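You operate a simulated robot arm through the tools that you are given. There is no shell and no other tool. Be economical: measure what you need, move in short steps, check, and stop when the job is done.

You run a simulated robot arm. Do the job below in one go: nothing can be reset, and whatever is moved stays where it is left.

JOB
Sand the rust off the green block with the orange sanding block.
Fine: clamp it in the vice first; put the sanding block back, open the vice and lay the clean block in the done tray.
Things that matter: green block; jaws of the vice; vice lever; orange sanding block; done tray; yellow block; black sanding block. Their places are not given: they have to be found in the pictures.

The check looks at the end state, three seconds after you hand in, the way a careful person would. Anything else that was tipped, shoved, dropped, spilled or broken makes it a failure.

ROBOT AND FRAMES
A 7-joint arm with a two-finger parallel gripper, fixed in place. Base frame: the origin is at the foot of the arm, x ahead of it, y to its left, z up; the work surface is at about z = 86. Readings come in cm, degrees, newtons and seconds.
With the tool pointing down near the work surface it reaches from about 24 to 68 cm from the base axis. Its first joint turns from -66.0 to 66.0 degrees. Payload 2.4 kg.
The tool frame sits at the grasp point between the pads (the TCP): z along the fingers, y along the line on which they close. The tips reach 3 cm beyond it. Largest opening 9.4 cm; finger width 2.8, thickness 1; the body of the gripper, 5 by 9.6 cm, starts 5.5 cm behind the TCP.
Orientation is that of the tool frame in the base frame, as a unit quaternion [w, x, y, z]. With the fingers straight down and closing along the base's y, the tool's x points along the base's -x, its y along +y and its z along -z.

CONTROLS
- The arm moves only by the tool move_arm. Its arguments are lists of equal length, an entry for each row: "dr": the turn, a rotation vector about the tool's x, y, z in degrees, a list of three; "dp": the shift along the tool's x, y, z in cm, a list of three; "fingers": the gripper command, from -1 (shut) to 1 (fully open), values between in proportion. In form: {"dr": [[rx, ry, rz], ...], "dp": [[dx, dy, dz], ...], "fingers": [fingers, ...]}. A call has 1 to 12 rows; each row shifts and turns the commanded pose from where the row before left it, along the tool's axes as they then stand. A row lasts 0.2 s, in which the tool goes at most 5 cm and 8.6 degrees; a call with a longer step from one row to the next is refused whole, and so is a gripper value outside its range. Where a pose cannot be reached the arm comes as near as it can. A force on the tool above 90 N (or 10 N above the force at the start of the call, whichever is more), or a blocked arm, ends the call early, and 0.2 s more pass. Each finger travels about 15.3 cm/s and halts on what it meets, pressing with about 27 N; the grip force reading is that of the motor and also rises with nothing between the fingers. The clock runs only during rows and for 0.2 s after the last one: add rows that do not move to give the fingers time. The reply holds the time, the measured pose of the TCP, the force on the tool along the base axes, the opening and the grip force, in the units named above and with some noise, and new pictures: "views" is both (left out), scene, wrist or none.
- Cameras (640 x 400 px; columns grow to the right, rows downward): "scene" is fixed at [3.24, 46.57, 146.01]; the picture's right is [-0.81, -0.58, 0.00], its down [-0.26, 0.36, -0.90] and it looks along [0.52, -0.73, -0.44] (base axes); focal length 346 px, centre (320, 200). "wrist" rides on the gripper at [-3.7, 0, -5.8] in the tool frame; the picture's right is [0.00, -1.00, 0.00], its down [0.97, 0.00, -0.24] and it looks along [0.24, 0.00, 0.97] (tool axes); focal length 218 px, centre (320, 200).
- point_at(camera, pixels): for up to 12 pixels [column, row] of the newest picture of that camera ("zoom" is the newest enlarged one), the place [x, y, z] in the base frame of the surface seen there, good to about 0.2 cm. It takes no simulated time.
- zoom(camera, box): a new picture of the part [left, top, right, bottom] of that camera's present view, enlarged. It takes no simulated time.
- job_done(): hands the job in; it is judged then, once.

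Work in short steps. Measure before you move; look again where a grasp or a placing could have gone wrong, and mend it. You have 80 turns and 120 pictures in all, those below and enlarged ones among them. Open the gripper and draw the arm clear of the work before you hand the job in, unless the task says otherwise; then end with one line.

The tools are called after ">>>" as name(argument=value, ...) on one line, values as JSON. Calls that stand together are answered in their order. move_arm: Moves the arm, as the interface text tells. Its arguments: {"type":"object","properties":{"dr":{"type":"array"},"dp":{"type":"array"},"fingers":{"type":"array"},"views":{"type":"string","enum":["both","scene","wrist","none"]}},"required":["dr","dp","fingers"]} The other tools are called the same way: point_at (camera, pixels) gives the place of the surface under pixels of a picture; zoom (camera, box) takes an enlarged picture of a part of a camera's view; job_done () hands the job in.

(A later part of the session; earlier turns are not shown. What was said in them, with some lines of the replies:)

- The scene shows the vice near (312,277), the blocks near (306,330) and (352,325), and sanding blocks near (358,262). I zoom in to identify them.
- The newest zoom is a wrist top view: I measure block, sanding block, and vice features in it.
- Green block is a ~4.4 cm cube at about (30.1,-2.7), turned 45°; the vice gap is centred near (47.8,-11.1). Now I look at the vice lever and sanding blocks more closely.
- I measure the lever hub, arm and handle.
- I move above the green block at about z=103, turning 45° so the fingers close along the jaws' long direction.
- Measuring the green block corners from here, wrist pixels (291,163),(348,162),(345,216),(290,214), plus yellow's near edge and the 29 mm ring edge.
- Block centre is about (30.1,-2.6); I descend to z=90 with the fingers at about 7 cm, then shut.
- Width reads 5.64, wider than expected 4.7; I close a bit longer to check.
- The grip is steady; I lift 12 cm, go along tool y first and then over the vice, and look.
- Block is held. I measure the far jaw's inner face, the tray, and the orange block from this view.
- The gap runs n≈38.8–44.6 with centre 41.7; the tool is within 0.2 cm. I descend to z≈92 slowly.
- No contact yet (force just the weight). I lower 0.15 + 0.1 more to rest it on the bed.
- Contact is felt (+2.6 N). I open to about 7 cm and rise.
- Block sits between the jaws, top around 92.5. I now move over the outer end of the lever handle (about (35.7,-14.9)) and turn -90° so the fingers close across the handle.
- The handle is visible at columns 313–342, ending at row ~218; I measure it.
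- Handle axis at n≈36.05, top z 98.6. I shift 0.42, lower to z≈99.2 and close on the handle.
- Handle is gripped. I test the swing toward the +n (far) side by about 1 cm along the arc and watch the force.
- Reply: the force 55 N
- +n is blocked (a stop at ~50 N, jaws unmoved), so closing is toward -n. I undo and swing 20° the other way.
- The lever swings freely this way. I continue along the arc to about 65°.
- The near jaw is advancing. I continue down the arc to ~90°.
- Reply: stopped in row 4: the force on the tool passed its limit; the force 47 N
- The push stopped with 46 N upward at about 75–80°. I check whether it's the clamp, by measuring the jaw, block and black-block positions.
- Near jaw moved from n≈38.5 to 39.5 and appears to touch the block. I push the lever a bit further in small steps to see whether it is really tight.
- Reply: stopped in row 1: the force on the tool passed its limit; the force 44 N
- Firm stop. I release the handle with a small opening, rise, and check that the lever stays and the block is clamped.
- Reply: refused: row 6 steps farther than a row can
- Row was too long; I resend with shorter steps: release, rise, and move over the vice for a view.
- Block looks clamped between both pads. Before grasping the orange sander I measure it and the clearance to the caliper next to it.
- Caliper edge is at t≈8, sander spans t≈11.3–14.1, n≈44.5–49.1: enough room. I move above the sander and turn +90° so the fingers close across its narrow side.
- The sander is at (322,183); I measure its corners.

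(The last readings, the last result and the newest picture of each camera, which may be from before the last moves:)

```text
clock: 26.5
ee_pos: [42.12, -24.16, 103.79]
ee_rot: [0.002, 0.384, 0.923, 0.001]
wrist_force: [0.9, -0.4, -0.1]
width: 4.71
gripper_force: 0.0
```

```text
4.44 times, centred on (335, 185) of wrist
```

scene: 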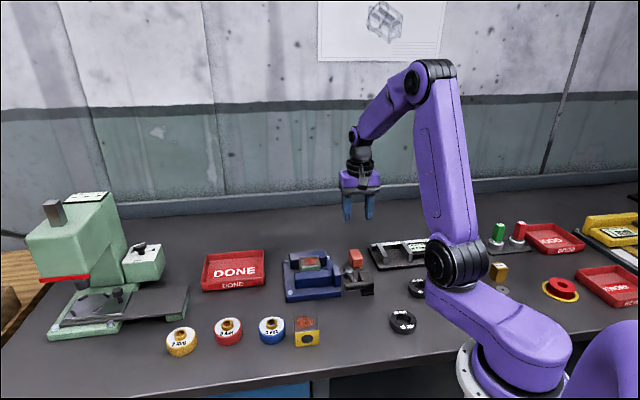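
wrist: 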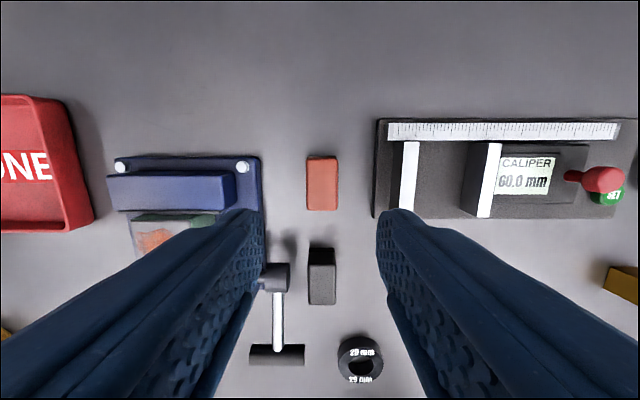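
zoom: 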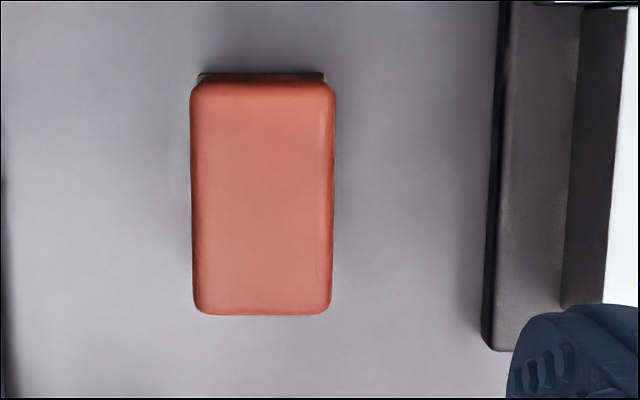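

Centre is n≈46.98, t≈12.5; I adjust and descend to z≈89.5, then close.

>>> move_arm(dr=[[0, 0, 0], [0, 0, 0], [0, 0, 0], [0, 0, 0], [0, 0, 0], [0, 0, 0], [0, 0, 0], [0, 0, 0], [0, 0, 0]], dp=[[-0.1, -0.2, 2], [0, 0, 4], [0, 0, 4], [0, 0, 3], [0, 0, 1.3], [0, 0, 0], [0, 0, 0], [0, 0, 0], [0, 0, 0]], fingers=[0, 0, 0, 0, 0, 0, -1, -1, -1])

```text
clock: 28.5
ee_pos: [42.19, -24.26, 89.37]
ee_rot: [0.001, 0.382, 0.924, 0.001]
wrist_force: [0.2, -0.3, -0.6]
width: 3.38
gripper_force: 26.6
```

scene: 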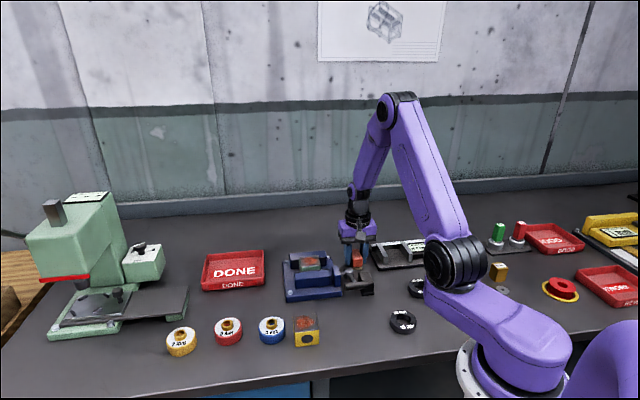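
wrist: 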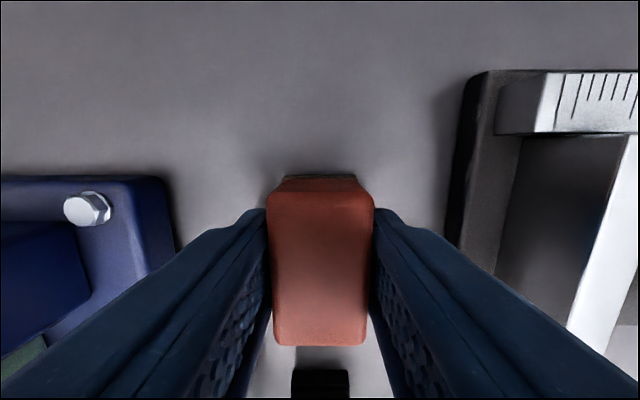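

Gripped (width 3.38). I lift 10 cm and carry it over the clamped block.

>>> move_arm(dr=[[0, 0, 0], [0, 0, 0], [0, 0, 0], [0, 0, 0], [0, 0, 0], [0, 0, 0], [0, 0, 0], [0, 0, 0], [0, 0, 0]], dp=[[0, 0, -3], [0, 0, -4], [0, 0, -4], [1.25, 3.3, 0], [1.25, 3.3, 0], [1.25, 3.3, 0], [1.25, 3.4, 0], [0, 0, 2.5], [0, 0, 0]], fingers=[-1, -1, -1, -1, -1, -1, -1, -1, -1])

>>> zoom(camera="scene", box=[265, 200, 385, 300])

```text
clock: 30.5
ee_pos: [47.9, -11.4, 97.95]
ee_rot: [0.0, 0.383, 0.924, 0.001]
wrist_force: [0.3, 0.9, -1.0]
width: 3.37
gripper_force: 27.3
```

scene: 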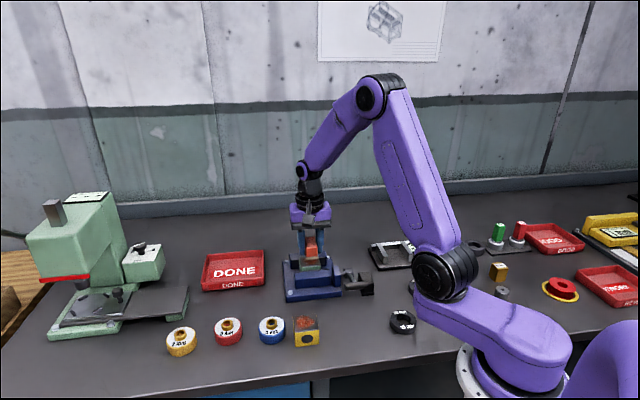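
wrist: 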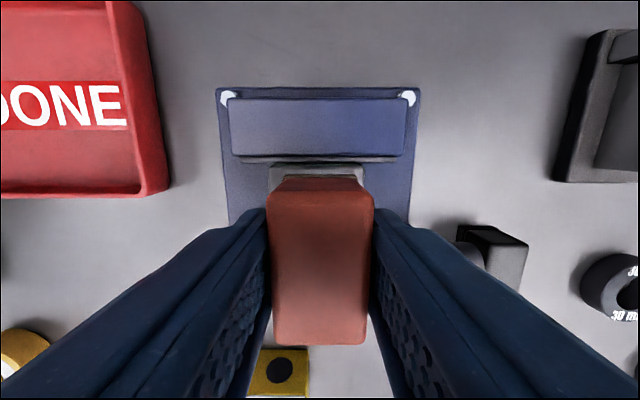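

```text
4.00 times, centred on (325, 250) of scene
```

zoom: 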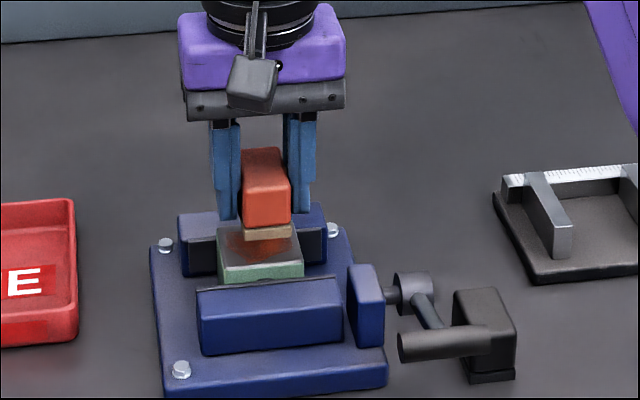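

I lower onto the top: 1.9 cm then small steps to feel contact.

>>> move_arm(dr=[[0, 0, 0], [0, 0, 0], [0, 0, 0], [0, 0, 0]], dp=[[0, 0, 1.5], [0, 0, 0.4], [0, 0, 0.15], [0, 0, 0]], fingers=[-1, -1, -1, -1], views="none")

```text
clock: 31.5
ee_pos: [47.84, -11.47, 95.95]
ee_rot: [0.001, 0.383, 0.924, 0.001]
wrist_force: [-0.6, 0.4, -1.2]
width: 3.38
gripper_force: 26.7
```

>>> move_arm(dr=[[0, 0, 0], [0, 0, 0], [0, 0, 0]], dp=[[0, 0, 0.15], [0, 0, 0.1], [0, 0, 0]], fingers=[-1, -1, -1], views="none")

```text
clock: 32.3
ee_pos: [47.95, -11.4, 95.74]
ee_rot: [0.002, 0.382, 0.924, 0.0]
wrist_force: [-6.5, 2.8, 23.7]
width: 3.4
gripper_force: 26.8
```

Contact at 24 N; I ease by 0.1 cm and make strokes of ±1.5 cm along tool y.

>>> move_arm(dr=[[0, 0, 0], [0, 0, 0], [0, 0, 0], [0, 0, 0], [0, 0, 0], [0, 0, 0], [0, 0, 0], [0, 0, 0], [0, 0, 0], [0, 0, 0]], dp=[[0, 0, -0.1], [0, 0.8, 0], [0, 0.7, 0], [0, -0.7, 0], [0, -0.8, 0], [0, -0.8, 0], [0, -0.7, 0], [0, 0.7, 0], [0, 0.8, 0], [0, 0, 0]], fingers=[-1, -1, -1, -1, -1, -1, -1, -1, -1, -1])

>>> zoom(camera="scene", box=[285, 230, 345, 290])

```text
clock: 34.5
ee_pos: [47.92, -11.45, 95.73]
ee_rot: [0.001, 0.383, 0.924, 0.001]
wrist_force: [-3.1, -4.3, 9.8]
width: 3.38
gripper_force: 26.8
```

scene: 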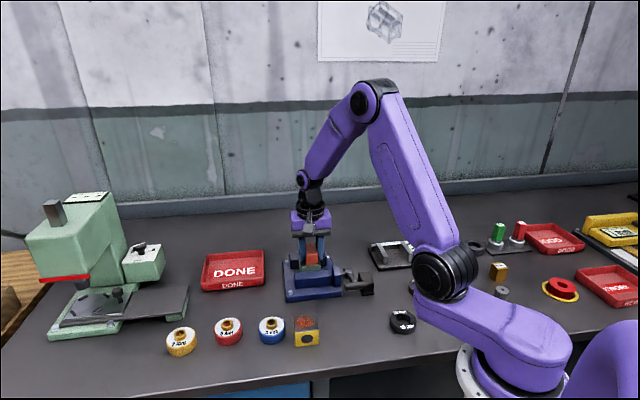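
wrist: 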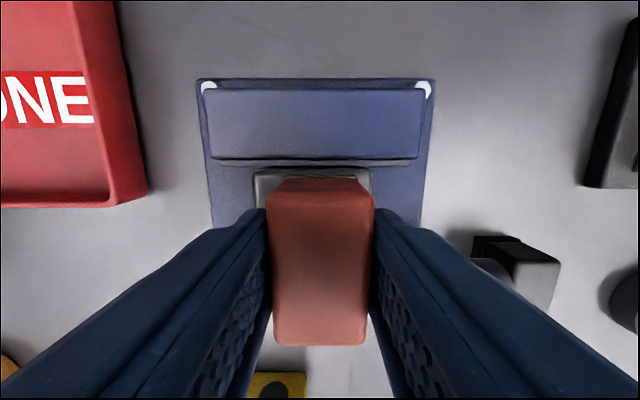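

```text
6.67 times, centred on (315, 260) of scene
```

zoom: 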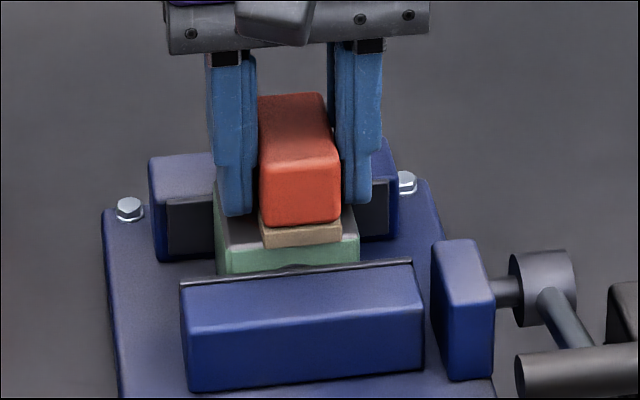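

Steady ~10 N. I do more strokes, then lift to see.

>>> move_arm(dr=[[0, 0, 0], [0, 0, 0], [0, 0, 0], [0, 0, 0], [0, 0, 0], [0, 0, 0], [0, 0, 0], [0, 0, 0], [0, 0, 0], [0, 0, 0], [0, 0, 0], [0, 0, 0]], dp=[[0.3, 0.8, 0], [0, 0.7, 0], [0, -1, 0], [0, -1, 0], [0, -1, 0], [-0.6, 0, 0], [0, 1, 0], [0, 1, 0], [0, 1, 0], [0.3, -1, 0], [0, -1, 0], [0, -1, 0]], fingers=[-1, -1, -1, -1, -1, -1, -1, -1, -1, -1, -1, -1], views="none")

>>> move_arm(dr=[[0, 0, 0], [0, 0, 0], [0, 0, 0], [0, 0, 0]], dp=[[0, 0.75, 0], [0, 0.75, 0], [0, 0, -4], [0, -5, 0]], fingers=[-1, -1, -1, -1])

>>> zoom(camera="scene", box=[265, 210, 365, 300])

```text
clock: 37.1
ee_pos: [46.95, -12.45, 95.72]
ee_rot: [0.001, 0.382, 0.924, 0.0]
wrist_force: [2.7, 3.7, 6.3]
width: 3.38
gripper_force: 26.8
```

```text
clock: 38.1
ee_pos: [44.36, -14.91, 99.75]
ee_rot: [-0.001, 0.382, 0.924, 0.0]
wrist_force: [-0.9, -0.3, -0.5]
width: 3.35
gripper_force: 26.9
```

scene: 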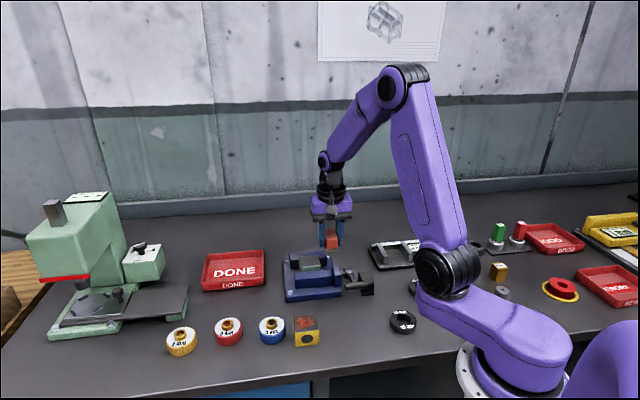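
wrist: 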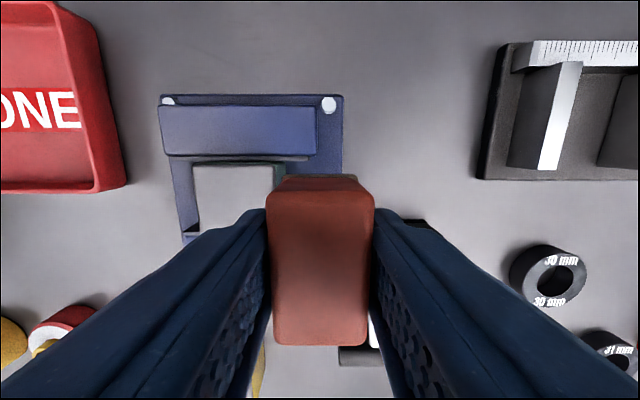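

```text
4.44 times, centred on (315, 255) of scene
```

zoom: 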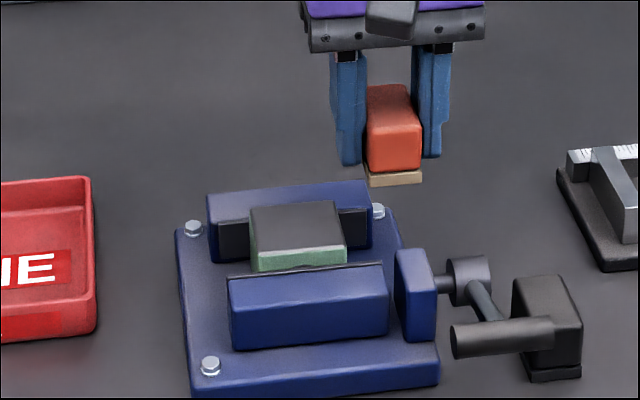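

The top is clean. I return the sander to n≈46.99, t≈12.68 ((42.19,-24.26)), stopping just above the table first.

>>> move_arm(dr=[[0, 0, 0], [0, 0, 0], [0, 0, 0], [0, 0, 0], [0, 0, 0], [0, 0, 0]], dp=[[-2.54, -4.07, 0], [-2.54, -4.07, 0], [0, 0, 4], [0, 0, 4], [0, 0, 1.9], [0, 0, 0]], fingers=[-1, -1, -1, -1, -1, -1])

```text
clock: 39.5
ee_pos: [42.21, -24.3, 89.82]
ee_rot: [0.002, 0.382, 0.924, 0.0]
wrist_force: [0.8, 0.2, -0.8]
width: 3.36
gripper_force: 26.9
```

scene: 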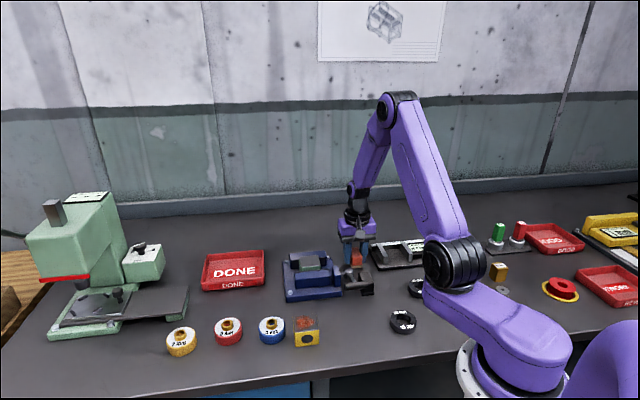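
wrist: 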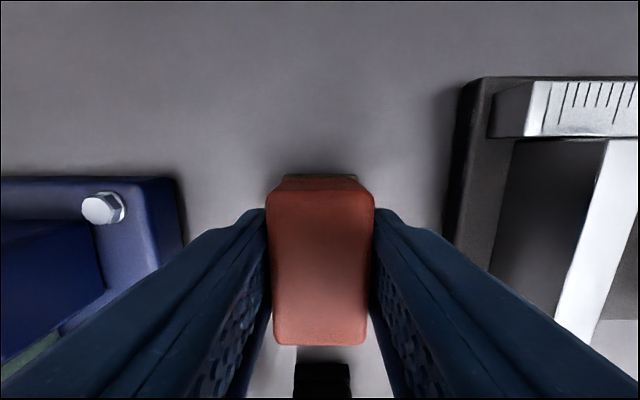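

I lower the last ~0.45 cm in small steps to the table.

>>> move_arm(dr=[[0, 0, 0], [0, 0, 0], [0, 0, 0]], dp=[[0, 0, 0.25], [0, 0, 0.13], [0, 0, 0]], fingers=[-1, -1, -1], views="none")

```text
clock: 40.3
ee_pos: [42.17, -24.34, 89.43]
ee_rot: [0.001, 0.382, 0.924, 0.0]
wrist_force: [0.2, -0.1, -0.8]
width: 3.39
gripper_force: 26.9
```

>>> move_arm(dr=[[0, 0, 0], [0, 0, 0], [0, 0, 0]], dp=[[0, 0, 0.06], [0, 0, 0.05], [0, 0, 0]], fingers=[-1, -1, -1], views="none")

```text
clock: 41.1
ee_pos: [42.17, -24.21, 89.25]
ee_rot: [0.0, 0.383, 0.924, 0.0]
wrist_force: [0.6, -0.4, -1.6]
width: 3.38
gripper_force: 26.8
```

Still no contact; a touch more.

>>> move_arm(dr=[[0, 0, 0], [0, 0, 0], [0, 0, 0]], dp=[[0, 0, 0.05], [0, 0, 0.05], [0, 0, 0]], fingers=[-1, -1, -1], views="none")

>>> zoom(camera="scene", box=[325, 235, 395, 300])

```text
clock: 41.9
ee_pos: [42.21, -24.25, 89.3]
ee_rot: [0.002, 0.383, 0.924, 0.0]
wrist_force: [-4.2, 1.2, 21.3]
width: 3.37
gripper_force: 27.0
```

```text
6.15 times, centred on (360, 268) of scene
```

zoom: 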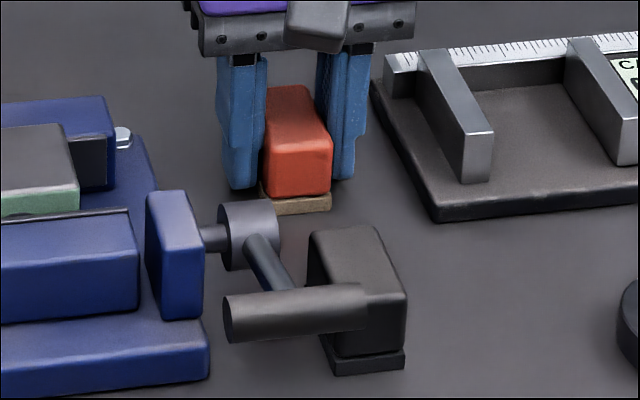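

Contact (21 N). I ease up slightly, open, and rise.

>>> move_arm(dr=[[0, 0, 0], [0, 0, 0], [0, 0, 0], [0, 0, 0], [0, 0, 0], [0, 0, 0], [0, 0, 0], [0, 0, 0], [0, 0, 0]], dp=[[0, 0, -0.08], [0, 0, 0], [0, 0, 0], [0, 0, -2], [0, 0, -4], [0, 0, -4], [0, 0, -4], [0, 0, -2], [0, 0, 0]], fingers=[-1, 0, 0, 0, 0, 0, 0, 0, 0])

>>> zoom(camera="wrist", box=[260, 140, 390, 240])

```text
clock: 43.9
ee_pos: [42.17, -24.31, 105.41]
ee_rot: [0.001, 0.382, 0.924, 0.0]
wrist_force: [0.0, 0.7, 0.0]
width: 4.68
gripper_force: 0.0
```

scene: 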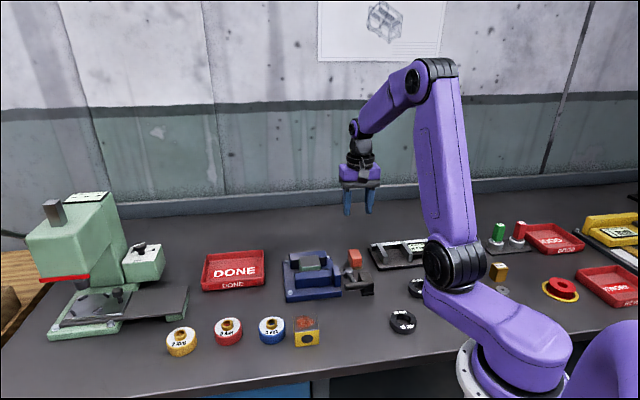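
wrist: 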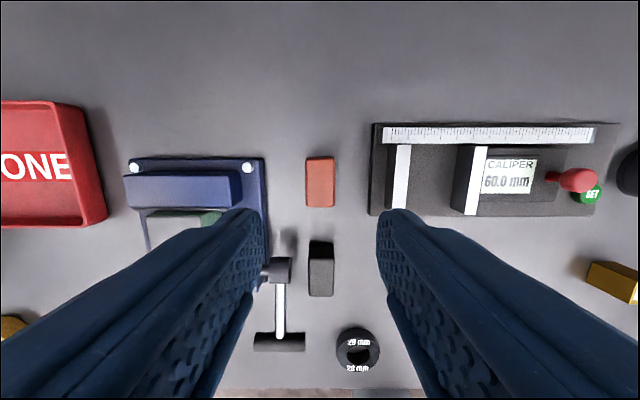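

```text
4.00 times, centred on (325, 190) of wrist
```

zoom: 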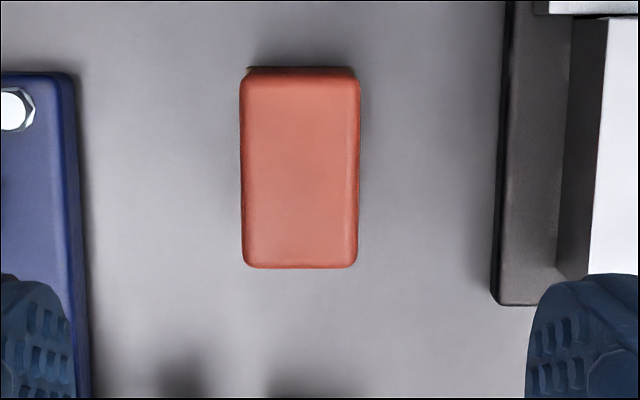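

Sander is back in place. I go above the handle's closed position (n≈30.7, t≈14.7) and turn -90°.

>>> move_arm(dr=[[0, 0, 0], [0, 0, 0], [0, 0, 0], [0, 0, 0], [0, 0, -8.2], [0, 0, -8.2], [0, 0, -8.2], [0, 0, -8.2], [0, 0, -8.2], [0, 0, -8.2], [0, 0, -8.2]], dp=[[4.05, 0.51, 0], [4.05, 0.51, 0], [4.05, 0.51, 0], [4.05, 0.51, 0], [0, 0, 0], [0, 0, 0], [0, 0, 0], [0, 0, 0], [0, 0, 0], [0, 0, 0], [0, 0, 0]], fingers=[-0.3, -0.3, -0.3, -0.3, -0.3, -0.3, -0.3, -0.3, -0.3, -0.3, -0.3], views="none")

>>> move_arm(dr=[[0, 0, -8.2], [0, 0, -8.2], [0, 0, -8.2], [0, 0, -8], [0, 0, 0]], dp=[[0, 0, 1], [0, 0, 1], [0, 0, 1], [0, 0, 1], [0, 0, 0]], fingers=[-0.3, -0.3, -0.3, -0.3, -0.3])

```text
clock: 46.3
ee_pos: [32.23, -11.46, 105.39]
ee_rot: [0.001, -0.11, 0.994, 0.0]
wrist_force: [-0.2, 0.2, 0.0]
width: 3.3
gripper_force: 0.1
```

```text
clock: 47.5
ee_pos: [32.23, -11.45, 101.38]
ee_rot: [0.002, -0.384, 0.923, -0.001]
wrist_force: [-0.9, -0.7, 0.0]
width: 3.27
gripper_force: 0.0
```

scene: 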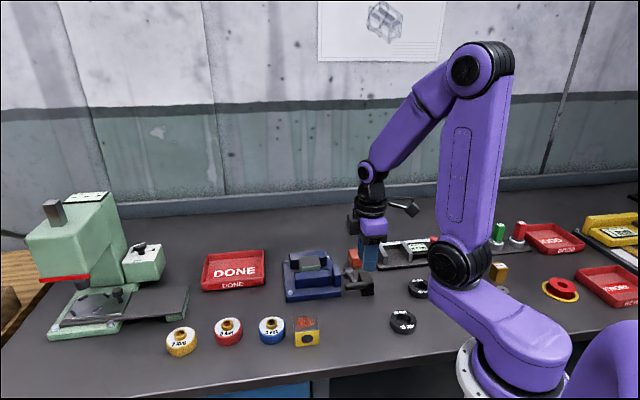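
wrist: 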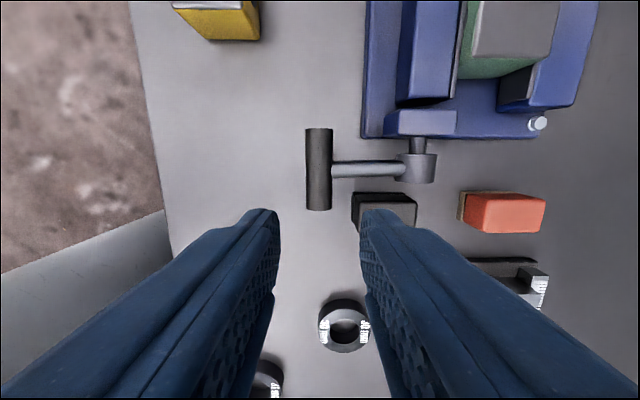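

Handle is centred at column 319; I measure it and the black block.

>>> point_at(camera="wrist", pixels=[[319, 135], [319, 170], [319, 205], [355, 200], [380, 215], [360, 168], [415, 165]])

```text
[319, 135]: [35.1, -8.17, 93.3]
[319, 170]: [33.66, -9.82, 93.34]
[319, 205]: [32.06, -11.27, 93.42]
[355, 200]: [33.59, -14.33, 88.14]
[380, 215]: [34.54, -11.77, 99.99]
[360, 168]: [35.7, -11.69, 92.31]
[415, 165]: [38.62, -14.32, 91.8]
```

I lower onto the handle at z≈93.4 (shift 0.2) and grip.

>>> move_arm(dr=[[0, 0, 0], [0, 0, 0], [0, 0, 0], [0, 0, 0], [0, 0, 0], [0, 0, 0], [0, 0, 0]], dp=[[0, 0.2, 2], [0, 0, 3], [0, 0, 2.2], [0, 0, 0.8], [0, 0, 0], [0, 0, 0], [0, 0, 0]], fingers=[-0.3, -0.3, -0.3, -0.3, -1, -1, -1], views="wrist")

```text
clock: 49.1
ee_pos: [32.18, -11.4, 93.28]
ee_rot: [0.003, -0.383, 0.924, -0.002]
wrist_force: [5.1, -13.0, 12.9]
width: 1.77
gripper_force: 45.3
```

wrist: 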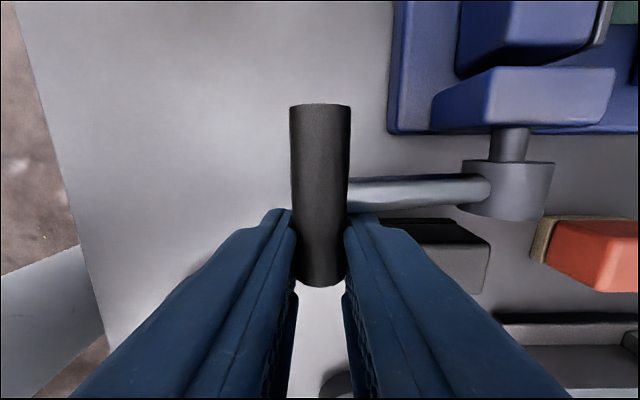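

Gripped. I reverse the arc upward toward 35°.

>>> move_arm(dr=[[0, 0, 0], [0, 0, 0], [0, 0, 0], [0, 0, 0], [0, 0, 0], [0, 0, 0], [0, 0, 0], [0, 0, 0], [0, 0, 0], [0, 0, 0]], dp=[[0, -0.1, -0.61], [0, -0.19, -0.6], [0, -0.24, -0.57], [0, -0.29, -0.56], [0, -0.33, -0.52], [0, -0.38, -0.5], [0, -0.42, -0.46], [0, -0.46, -0.42], [0, -0.5, -0.38], [0, 0, 0]], fingers=[-1, -1, -1, -1, -1, -1, -1, -1, -1, -1], views="wrist")

```text
clock: 51.3
ee_pos: [34.13, -13.33, 97.9]
ee_rot: [0.0, -0.383, 0.924, 0.001]
wrist_force: [-1.8, -5.2, -11.8]
width: 1.75
gripper_force: 45.2
```

wrist: 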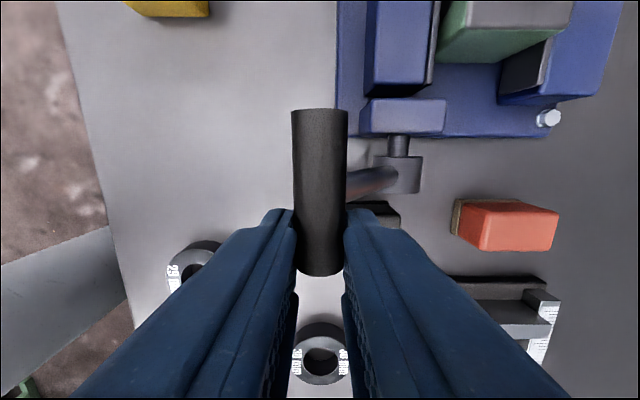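

Opening smoothly. I continue to the original upright position (TCP n≈36, z≈99).

>>> move_arm(dr=[[0, 0, 0], [0, 0, 0], [0, 0, 0], [0, 0, 0], [0, 0, 0]], dp=[[0, -0.54, -0.34], [0, -0.56, -0.28], [0, -0.58, -0.24], [0, -0.55, -0.18], [0, 0, 0]], fingers=[-1, -1, -1, -1, -1], views="wrist")

```text
clock: 52.5
ee_pos: [35.64, -14.91, 98.89]
ee_rot: [0.002, -0.384, 0.923, -0.001]
wrist_force: [-3.5, 4.9, 1.5]
width: 1.78
gripper_force: 44.8
```

wrist: 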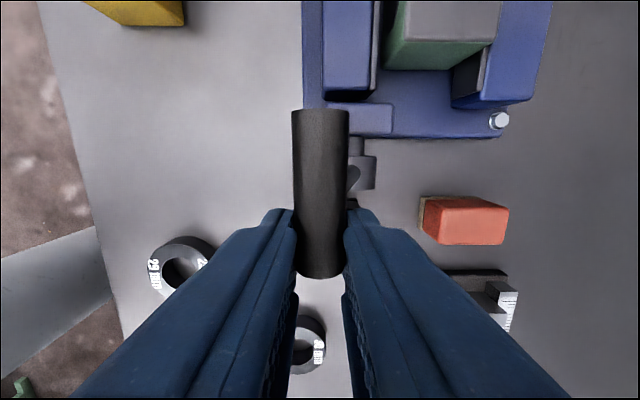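

Almost at the starting stop; I nudge 0.25 more, release, and rise.

>>> move_arm(dr=[[0, 0, 0], [0, 0, 0], [0, 0, 0], [0, 0, 0], [0, 0, 0], [0, 0, 0], [0, 0, 0]], dp=[[0, -0.25, -0.06], [0, 0, 0], [0, 0, 0], [0, 0, 0], [0, 0, -3], [0, 0, -4], [0, 0, 0]], fingers=[-1, -1, -0.3, -0.3, -0.3, -0.3, -0.3], views="wrist")

>>> move_arm(dr=[[0, 0, 8.2], [0, 0, 8.2], [0, 0, 8.2], [0, 0, 8.2], [0, 0, 8.2], [0, 0, 8.2], [0, 0, 8.2], [0, 0, 8.2], [0, 0, 8.2], [0, 0, 8.2], [0, 0, 8]], dp=[[0, 0, 0], [0, 0, 0], [0, 0, 0], [0, 0, 0], [0, 0, 0], [0, 0, 0], [0, 0, 0], [0, 0, 0], [0, 0, 0], [0, 0, 0], [0, 0, 0]], fingers=[0.5, 0.5, 0.5, 0.5, 0.5, 0.5, 0.5, 0.5, 0.5, 0.5, 0.5], views="none")

>>> move_arm(dr=[[0, 0, 0], [0, 0, 0], [0, 0, 0], [0, 0, 0]], dp=[[-2, 3.8, 0], [-2, 3.8, 0], [-2, 3.8, 0], [0, 0, 0]], fingers=[0.5, 0.5, 0.5, 0.5])

```text
clock: 54.1
ee_pos: [35.94, -15.14, 106.17]
ee_rot: [0.001, -0.383, 0.924, -0.001]
wrist_force: [-1.7, 0.2, -0.4]
width: 3.31
gripper_force: 0.1
```

wrist: 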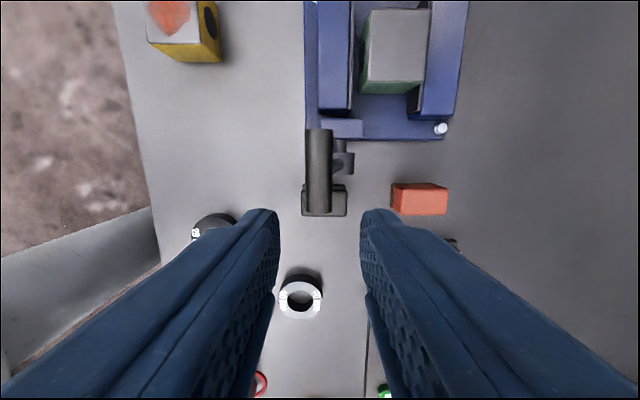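

```text
clock: 56.5
ee_pos: [35.92, -15.09, 106.02]
ee_rot: [0.001, 0.385, 0.923, 0.0]
wrist_force: [0.1, -0.3, 0.6]
width: 7.05
gripper_force: 0.0
```

```text
clock: 57.5
ee_pos: [48.43, -11.23, 106.01]
ee_rot: [0.0, 0.382, 0.924, 0.0]
wrist_force: [-0.3, 0.1, 0.3]
width: 7.05
gripper_force: 0.1
```

scene: 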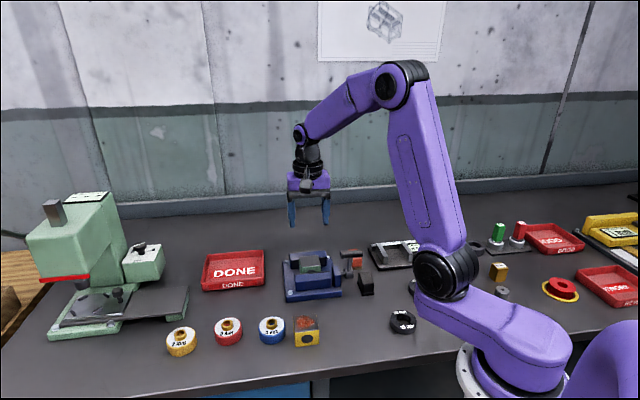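
wrist: 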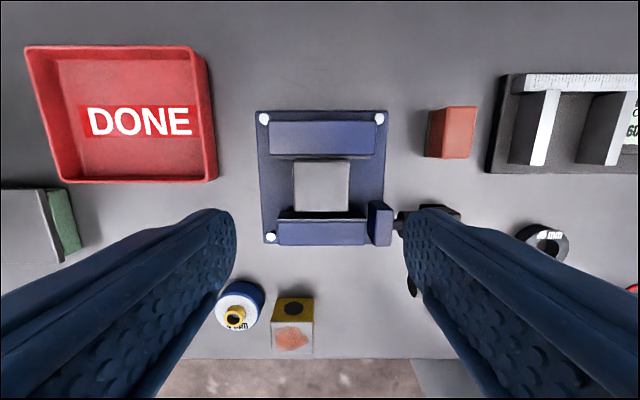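

The vice is open and the block clean at (322,186). I measure the block top and the tray floor/rim.

>>> point_at(camera="wrist", pixels=[[296, 186], [348, 186], [322, 163], [322, 209], [322, 186]])

>>> point_at(camera="wrist", pixels=[[62, 65], [188, 62], [204, 165], [76, 170], [130, 150], [125, 80], [28, 55], [205, 60], [214, 178], [60, 180]])

>>> zoom(camera="wrist", box=[10, 30, 410, 260])

```text
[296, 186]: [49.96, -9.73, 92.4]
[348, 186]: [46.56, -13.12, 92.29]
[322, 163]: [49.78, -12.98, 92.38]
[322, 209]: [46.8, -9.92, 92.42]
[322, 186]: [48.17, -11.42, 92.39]
```

```text
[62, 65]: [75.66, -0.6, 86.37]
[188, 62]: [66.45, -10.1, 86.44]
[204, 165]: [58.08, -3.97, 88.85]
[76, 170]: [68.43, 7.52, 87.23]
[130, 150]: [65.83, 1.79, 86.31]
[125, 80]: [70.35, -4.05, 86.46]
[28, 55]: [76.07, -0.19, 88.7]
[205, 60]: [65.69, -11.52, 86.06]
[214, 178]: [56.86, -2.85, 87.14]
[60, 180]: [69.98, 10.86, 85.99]
```

```text
1.60 times, centred on (210, 145) of wrist
```

zoom: 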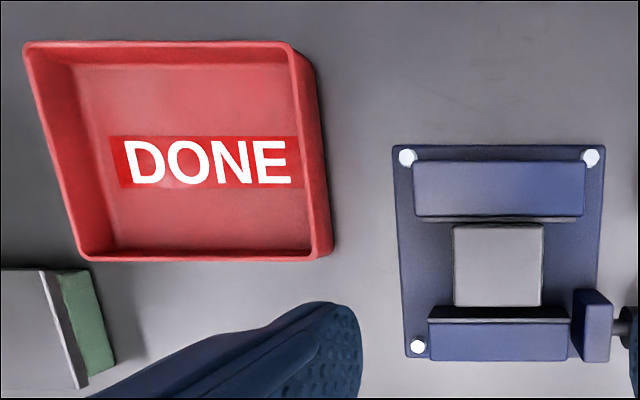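

Block centre n≈42.2, t≈26.05. I correct -0.25 along tool y, descend to z≈92 and grip.

>>> move_arm(dr=[[0, 0, 0], [0, 0, 0], [0, 0, 0], [0, 0, 0], [0, 0, 0], [0, 0, 0], [0, 0, 0], [0, 0, 0], [0, 0, 0], [0, 0, 0]], dp=[[0, -0.25, 2], [0, 0, 4], [0, 0, 4], [0, 0, 3], [0, 0, 1.05], [0, 0, 0], [0, 0, 0], [0, 0, 0], [0, 0, 0], [0, 0, 0]], fingers=[0.5, 0.5, 0.5, 0.5, 0.5, 0.5, -1, -1, -1, -1], views="wrist")

```text
clock: 59.7
ee_pos: [47.89, -11.45, 91.96]
ee_rot: [0.001, 0.383, 0.924, 0.0]
wrist_force: [0.6, 0.8, -0.5]
width: 5.59
gripper_force: 27.3
```

wrist: 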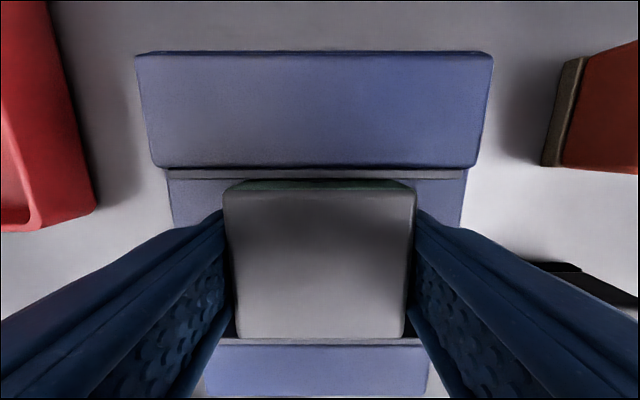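

Gripped. I lift straight up 8 cm and carry it toward the tray spot (n≈47.5, t≈44.7).

>>> move_arm(dr=[[0, 0, 0], [0, 0, 0], [0, 0, 0], [0, 0, 0], [0, 0, 0], [0, 0, 0], [0, 0, 0], [0, 0, 0], [0, 0, 0]], dp=[[0, 0, -1], [0, 0, -3], [0, 0, -4], [-1.385, 4.73, 0], [-1.385, 4.73, 0], [-1.385, 4.73, 0], [-1.385, 4.73, 0], [0, 0, 0], [0, 0, 0]], fingers=[-1, -1, -1, -1, -1, -1, -1, -1, -1])

```text
clock: 61.7
ee_pos: [65.33, -1.93, 100.09]
ee_rot: [0.0, 0.383, 0.924, -0.001]
wrist_force: [-0.2, -1.1, -3.6]
width: 5.61
gripper_force: 26.9
```

scene: 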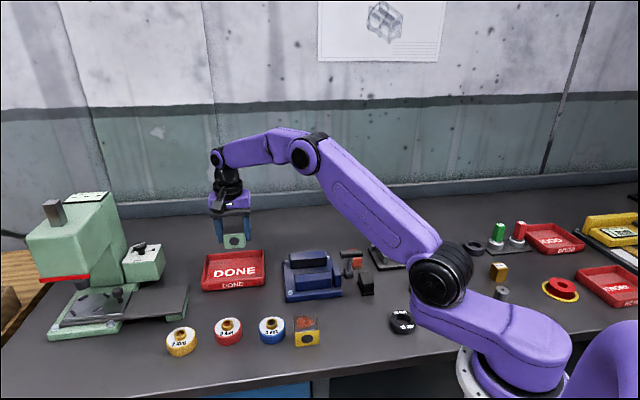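
wrist: 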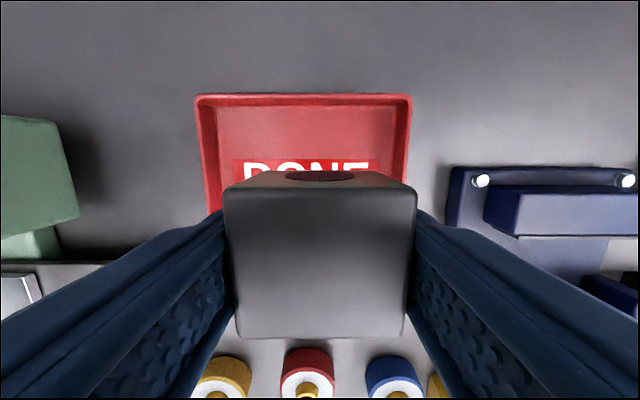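

I verify tray wall positions from this pose.

>>> point_at(camera="wrist", pixels=[[203, 150], [220, 150], [391, 150], [405, 150], [305, 110], [305, 98], [400, 195]])

>>> point_at(camera="scene", pixels=[[235, 280], [235, 276], [235, 272], [210, 282], [260, 276], [255, 260], [262, 265], [207, 265]])

>>> zoom(camera="scene", box=[185, 200, 285, 300])

```text
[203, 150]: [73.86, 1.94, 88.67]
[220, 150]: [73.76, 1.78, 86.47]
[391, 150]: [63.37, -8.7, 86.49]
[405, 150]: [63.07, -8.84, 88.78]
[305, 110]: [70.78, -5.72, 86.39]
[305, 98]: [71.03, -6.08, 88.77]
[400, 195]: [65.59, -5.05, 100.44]
```

```text
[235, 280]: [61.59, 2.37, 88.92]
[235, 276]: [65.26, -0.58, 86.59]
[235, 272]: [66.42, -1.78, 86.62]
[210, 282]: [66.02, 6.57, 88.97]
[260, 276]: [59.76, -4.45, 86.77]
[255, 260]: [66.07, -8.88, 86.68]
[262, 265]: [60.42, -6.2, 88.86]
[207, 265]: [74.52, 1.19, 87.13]
```

```text
4.00 times, centred on (235, 250) of scene
```

zoom: 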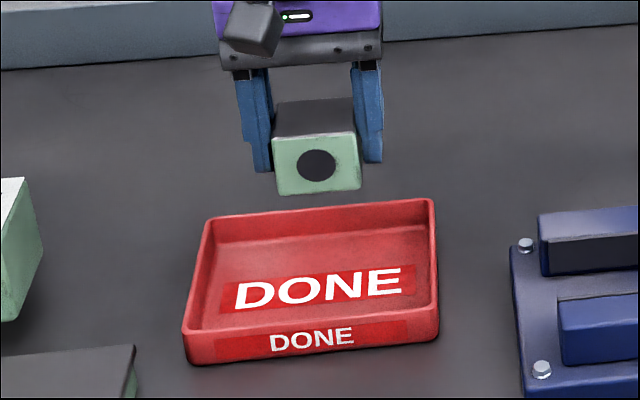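

Interior spans t≈38.7–53.4, n≈42.6–53.8; current t≈44.8, n≈47.6 fits. I descend 9.2 cm.

>>> move_arm(dr=[[0, 0, 0], [0, 0, 0], [0, 0, 0], [0, 0, 0], [0, 0, 0]], dp=[[0, 0, 4], [0, 0, 3.5], [0, 0, 1.3], [0, 0, 0.4], [0, 0, 0]], fingers=[-1, -1, -1, -1, -1])

```text
clock: 62.9
ee_pos: [65.38, -2.1, 90.81]
ee_rot: [0.001, 0.383, 0.924, 0.0]
wrist_force: [0.4, -0.4, -4.3]
width: 5.64
gripper_force: 27.2
```

scene: 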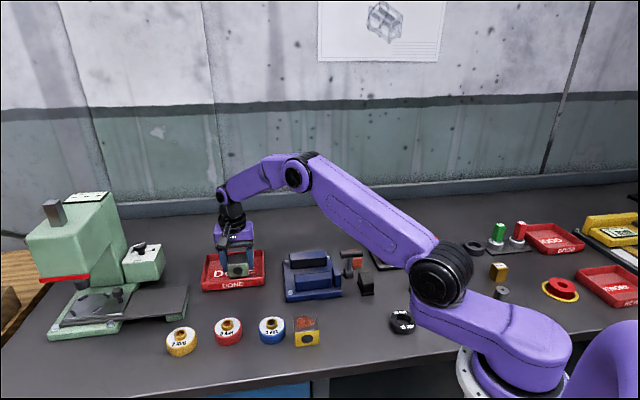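
wrist: 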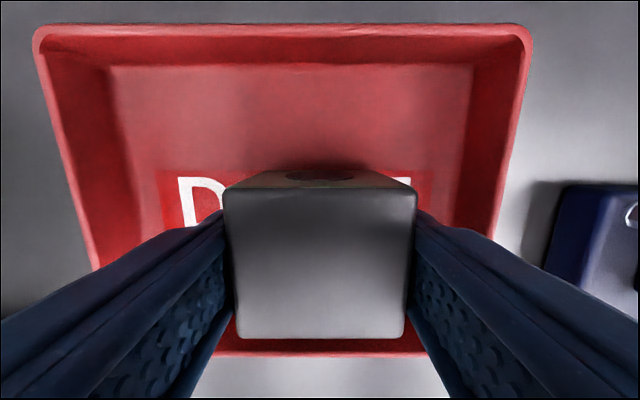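

No contact yet; I lower in small steps.

>>> move_arm(dr=[[0, 0, 0], [0, 0, 0], [0, 0, 0]], dp=[[0, 0, 0.2], [0, 0, 0.12], [0, 0, 0]], fingers=[-1, -1, -1], views="none")

```text
clock: 63.7
ee_pos: [65.3, -1.97, 90.44]
ee_rot: [0.001, 0.383, 0.924, -0.001]
wrist_force: [0.0, -0.2, -4.3]
width: 5.64
gripper_force: 27.4
```

>>> move_arm(dr=[[0, 0, 0], [0, 0, 0], [0, 0, 0]], dp=[[0, 0, 0.08], [0, 0, 0.07], [0, 0, 0]], fingers=[-1, -1, -1], views="none")

```text
clock: 64.5
ee_pos: [65.32, -1.89, 90.39]
ee_rot: [0.001, 0.383, 0.924, 0.0]
wrist_force: [-0.3, 0.6, -2.4]
width: 5.64
gripper_force: 27.1
```

Contact is beginning (-4.3 to -2.4 N). One more small step, then open to about 6.8 cm and rise.

>>> move_arm(dr=[[0, 0, 0], [0, 0, 0], [0, 0, 0], [0, 0, 0], [0, 0, 0], [0, 0, 0], [0, 0, 0], [0, 0, 0], [0, 0, 0]], dp=[[0, 0, 0.04], [0, 0, 0], [0, 0, 0], [0, 0, 0], [0, 0, -1.5], [0, 0, -4], [0, 0, -4], [0, 0, -4], [0, 0, 0]], fingers=[-1, 0.45, 0.45, 0.45, 0.45, 0.45, 0.45, 0.45, 0.45])

>>> zoom(camera="scene", box=[190, 215, 390, 355])

```text
clock: 66.5
ee_pos: [65.32, -1.95, 103.93]
ee_rot: [0.001, 0.382, 0.924, 0.001]
wrist_force: [0.2, 0.4, 0.5]
width: 6.85
gripper_force: 0.0
```

scene: 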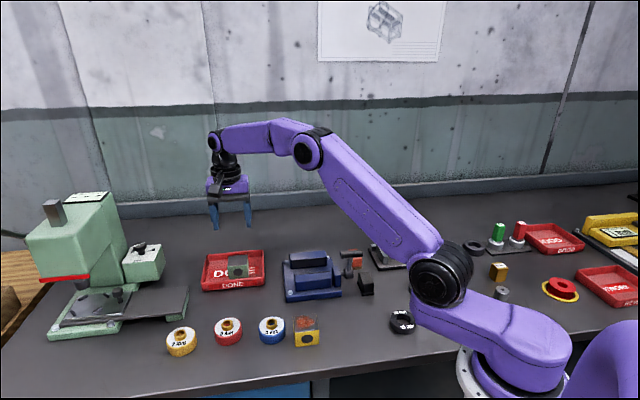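
wrist: 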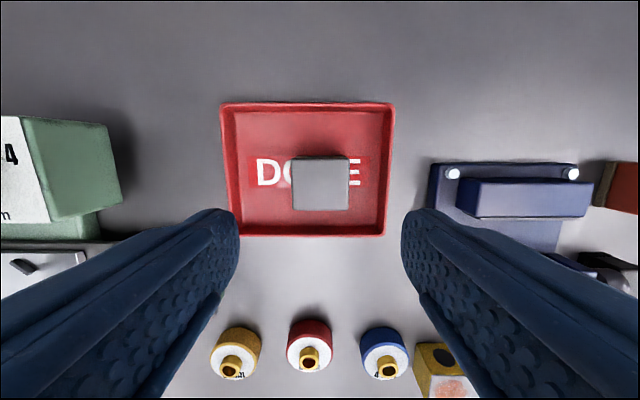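

```text
2.86 times, centred on (290, 285) of scene
```

zoom: 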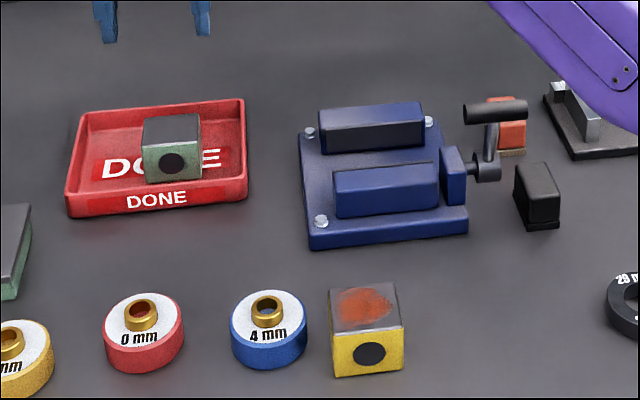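

Block is in the tray, lever open, sander back, other items undisturbed. I draw the arm up and back, gripper open.

>>> move_arm(dr=[[0, 0, 0], [0, 0, 0], [0, 0, 0], [0, 0, 0], [0, 0, 0], [0, 0, 0], [0, 0, 0], [0, 0, 0]], dp=[[0, -2, -4], [0, -2, -4], [0, -3, -3.5], [0, -4.5, 0], [0, -4.5, 0], [0, -4.5, 0], [0, -4.5, 0], [0, 0, 0]], fingers=[1, 1, 1, 1, 1, 1, 1, 1])

>>> zoom(camera="scene", box=[190, 215, 450, 355])

```text
clock: 68.3
ee_pos: [47.56, -19.57, 115.16]
ee_rot: [0.001, 0.381, 0.924, 0.0]
wrist_force: [-0.2, -0.4, 0.9]
width: 9.39
gripper_force: 0.2
```

scene: 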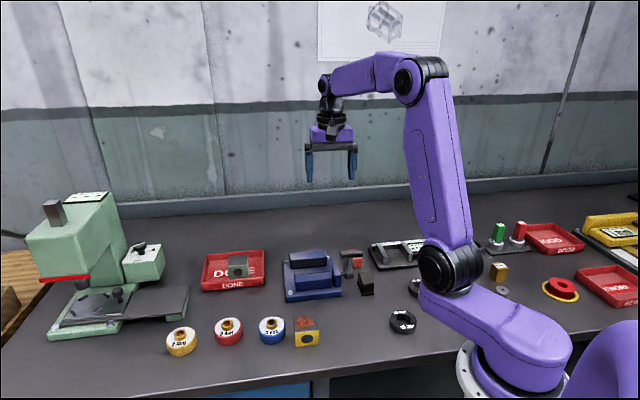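
wrist: 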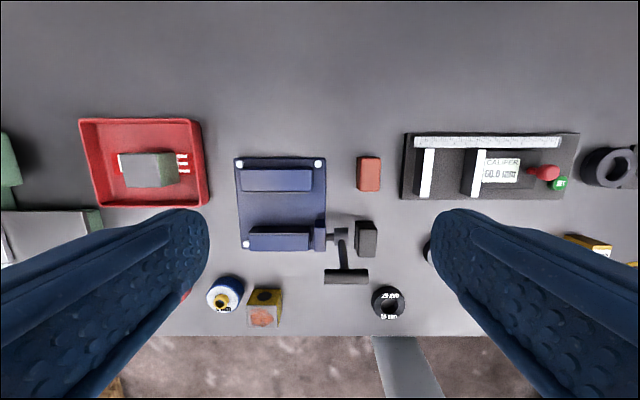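

```text
2.46 times, centred on (320, 285) of scene
```

zoom: 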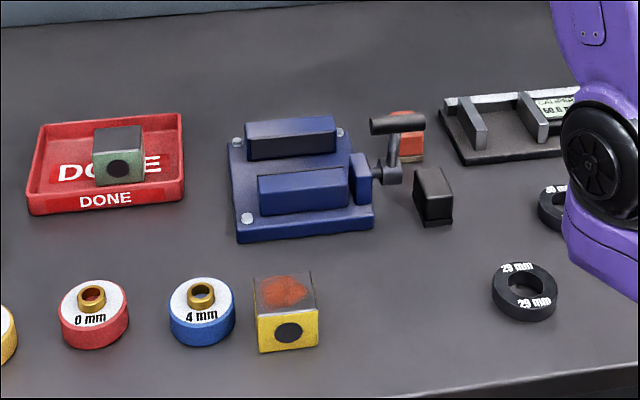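

Everything is in its final place: clean block in the tray, vice open with the lever upright, orange sander back, arm clear. I hand in.

>>> job_done()

```text
The job is handed in.
```

The rust is sanded off the green block, and it now lies in the done tray; the vice is open, the orange sanding block is back in its place, and the arm is clear with the gripper open.
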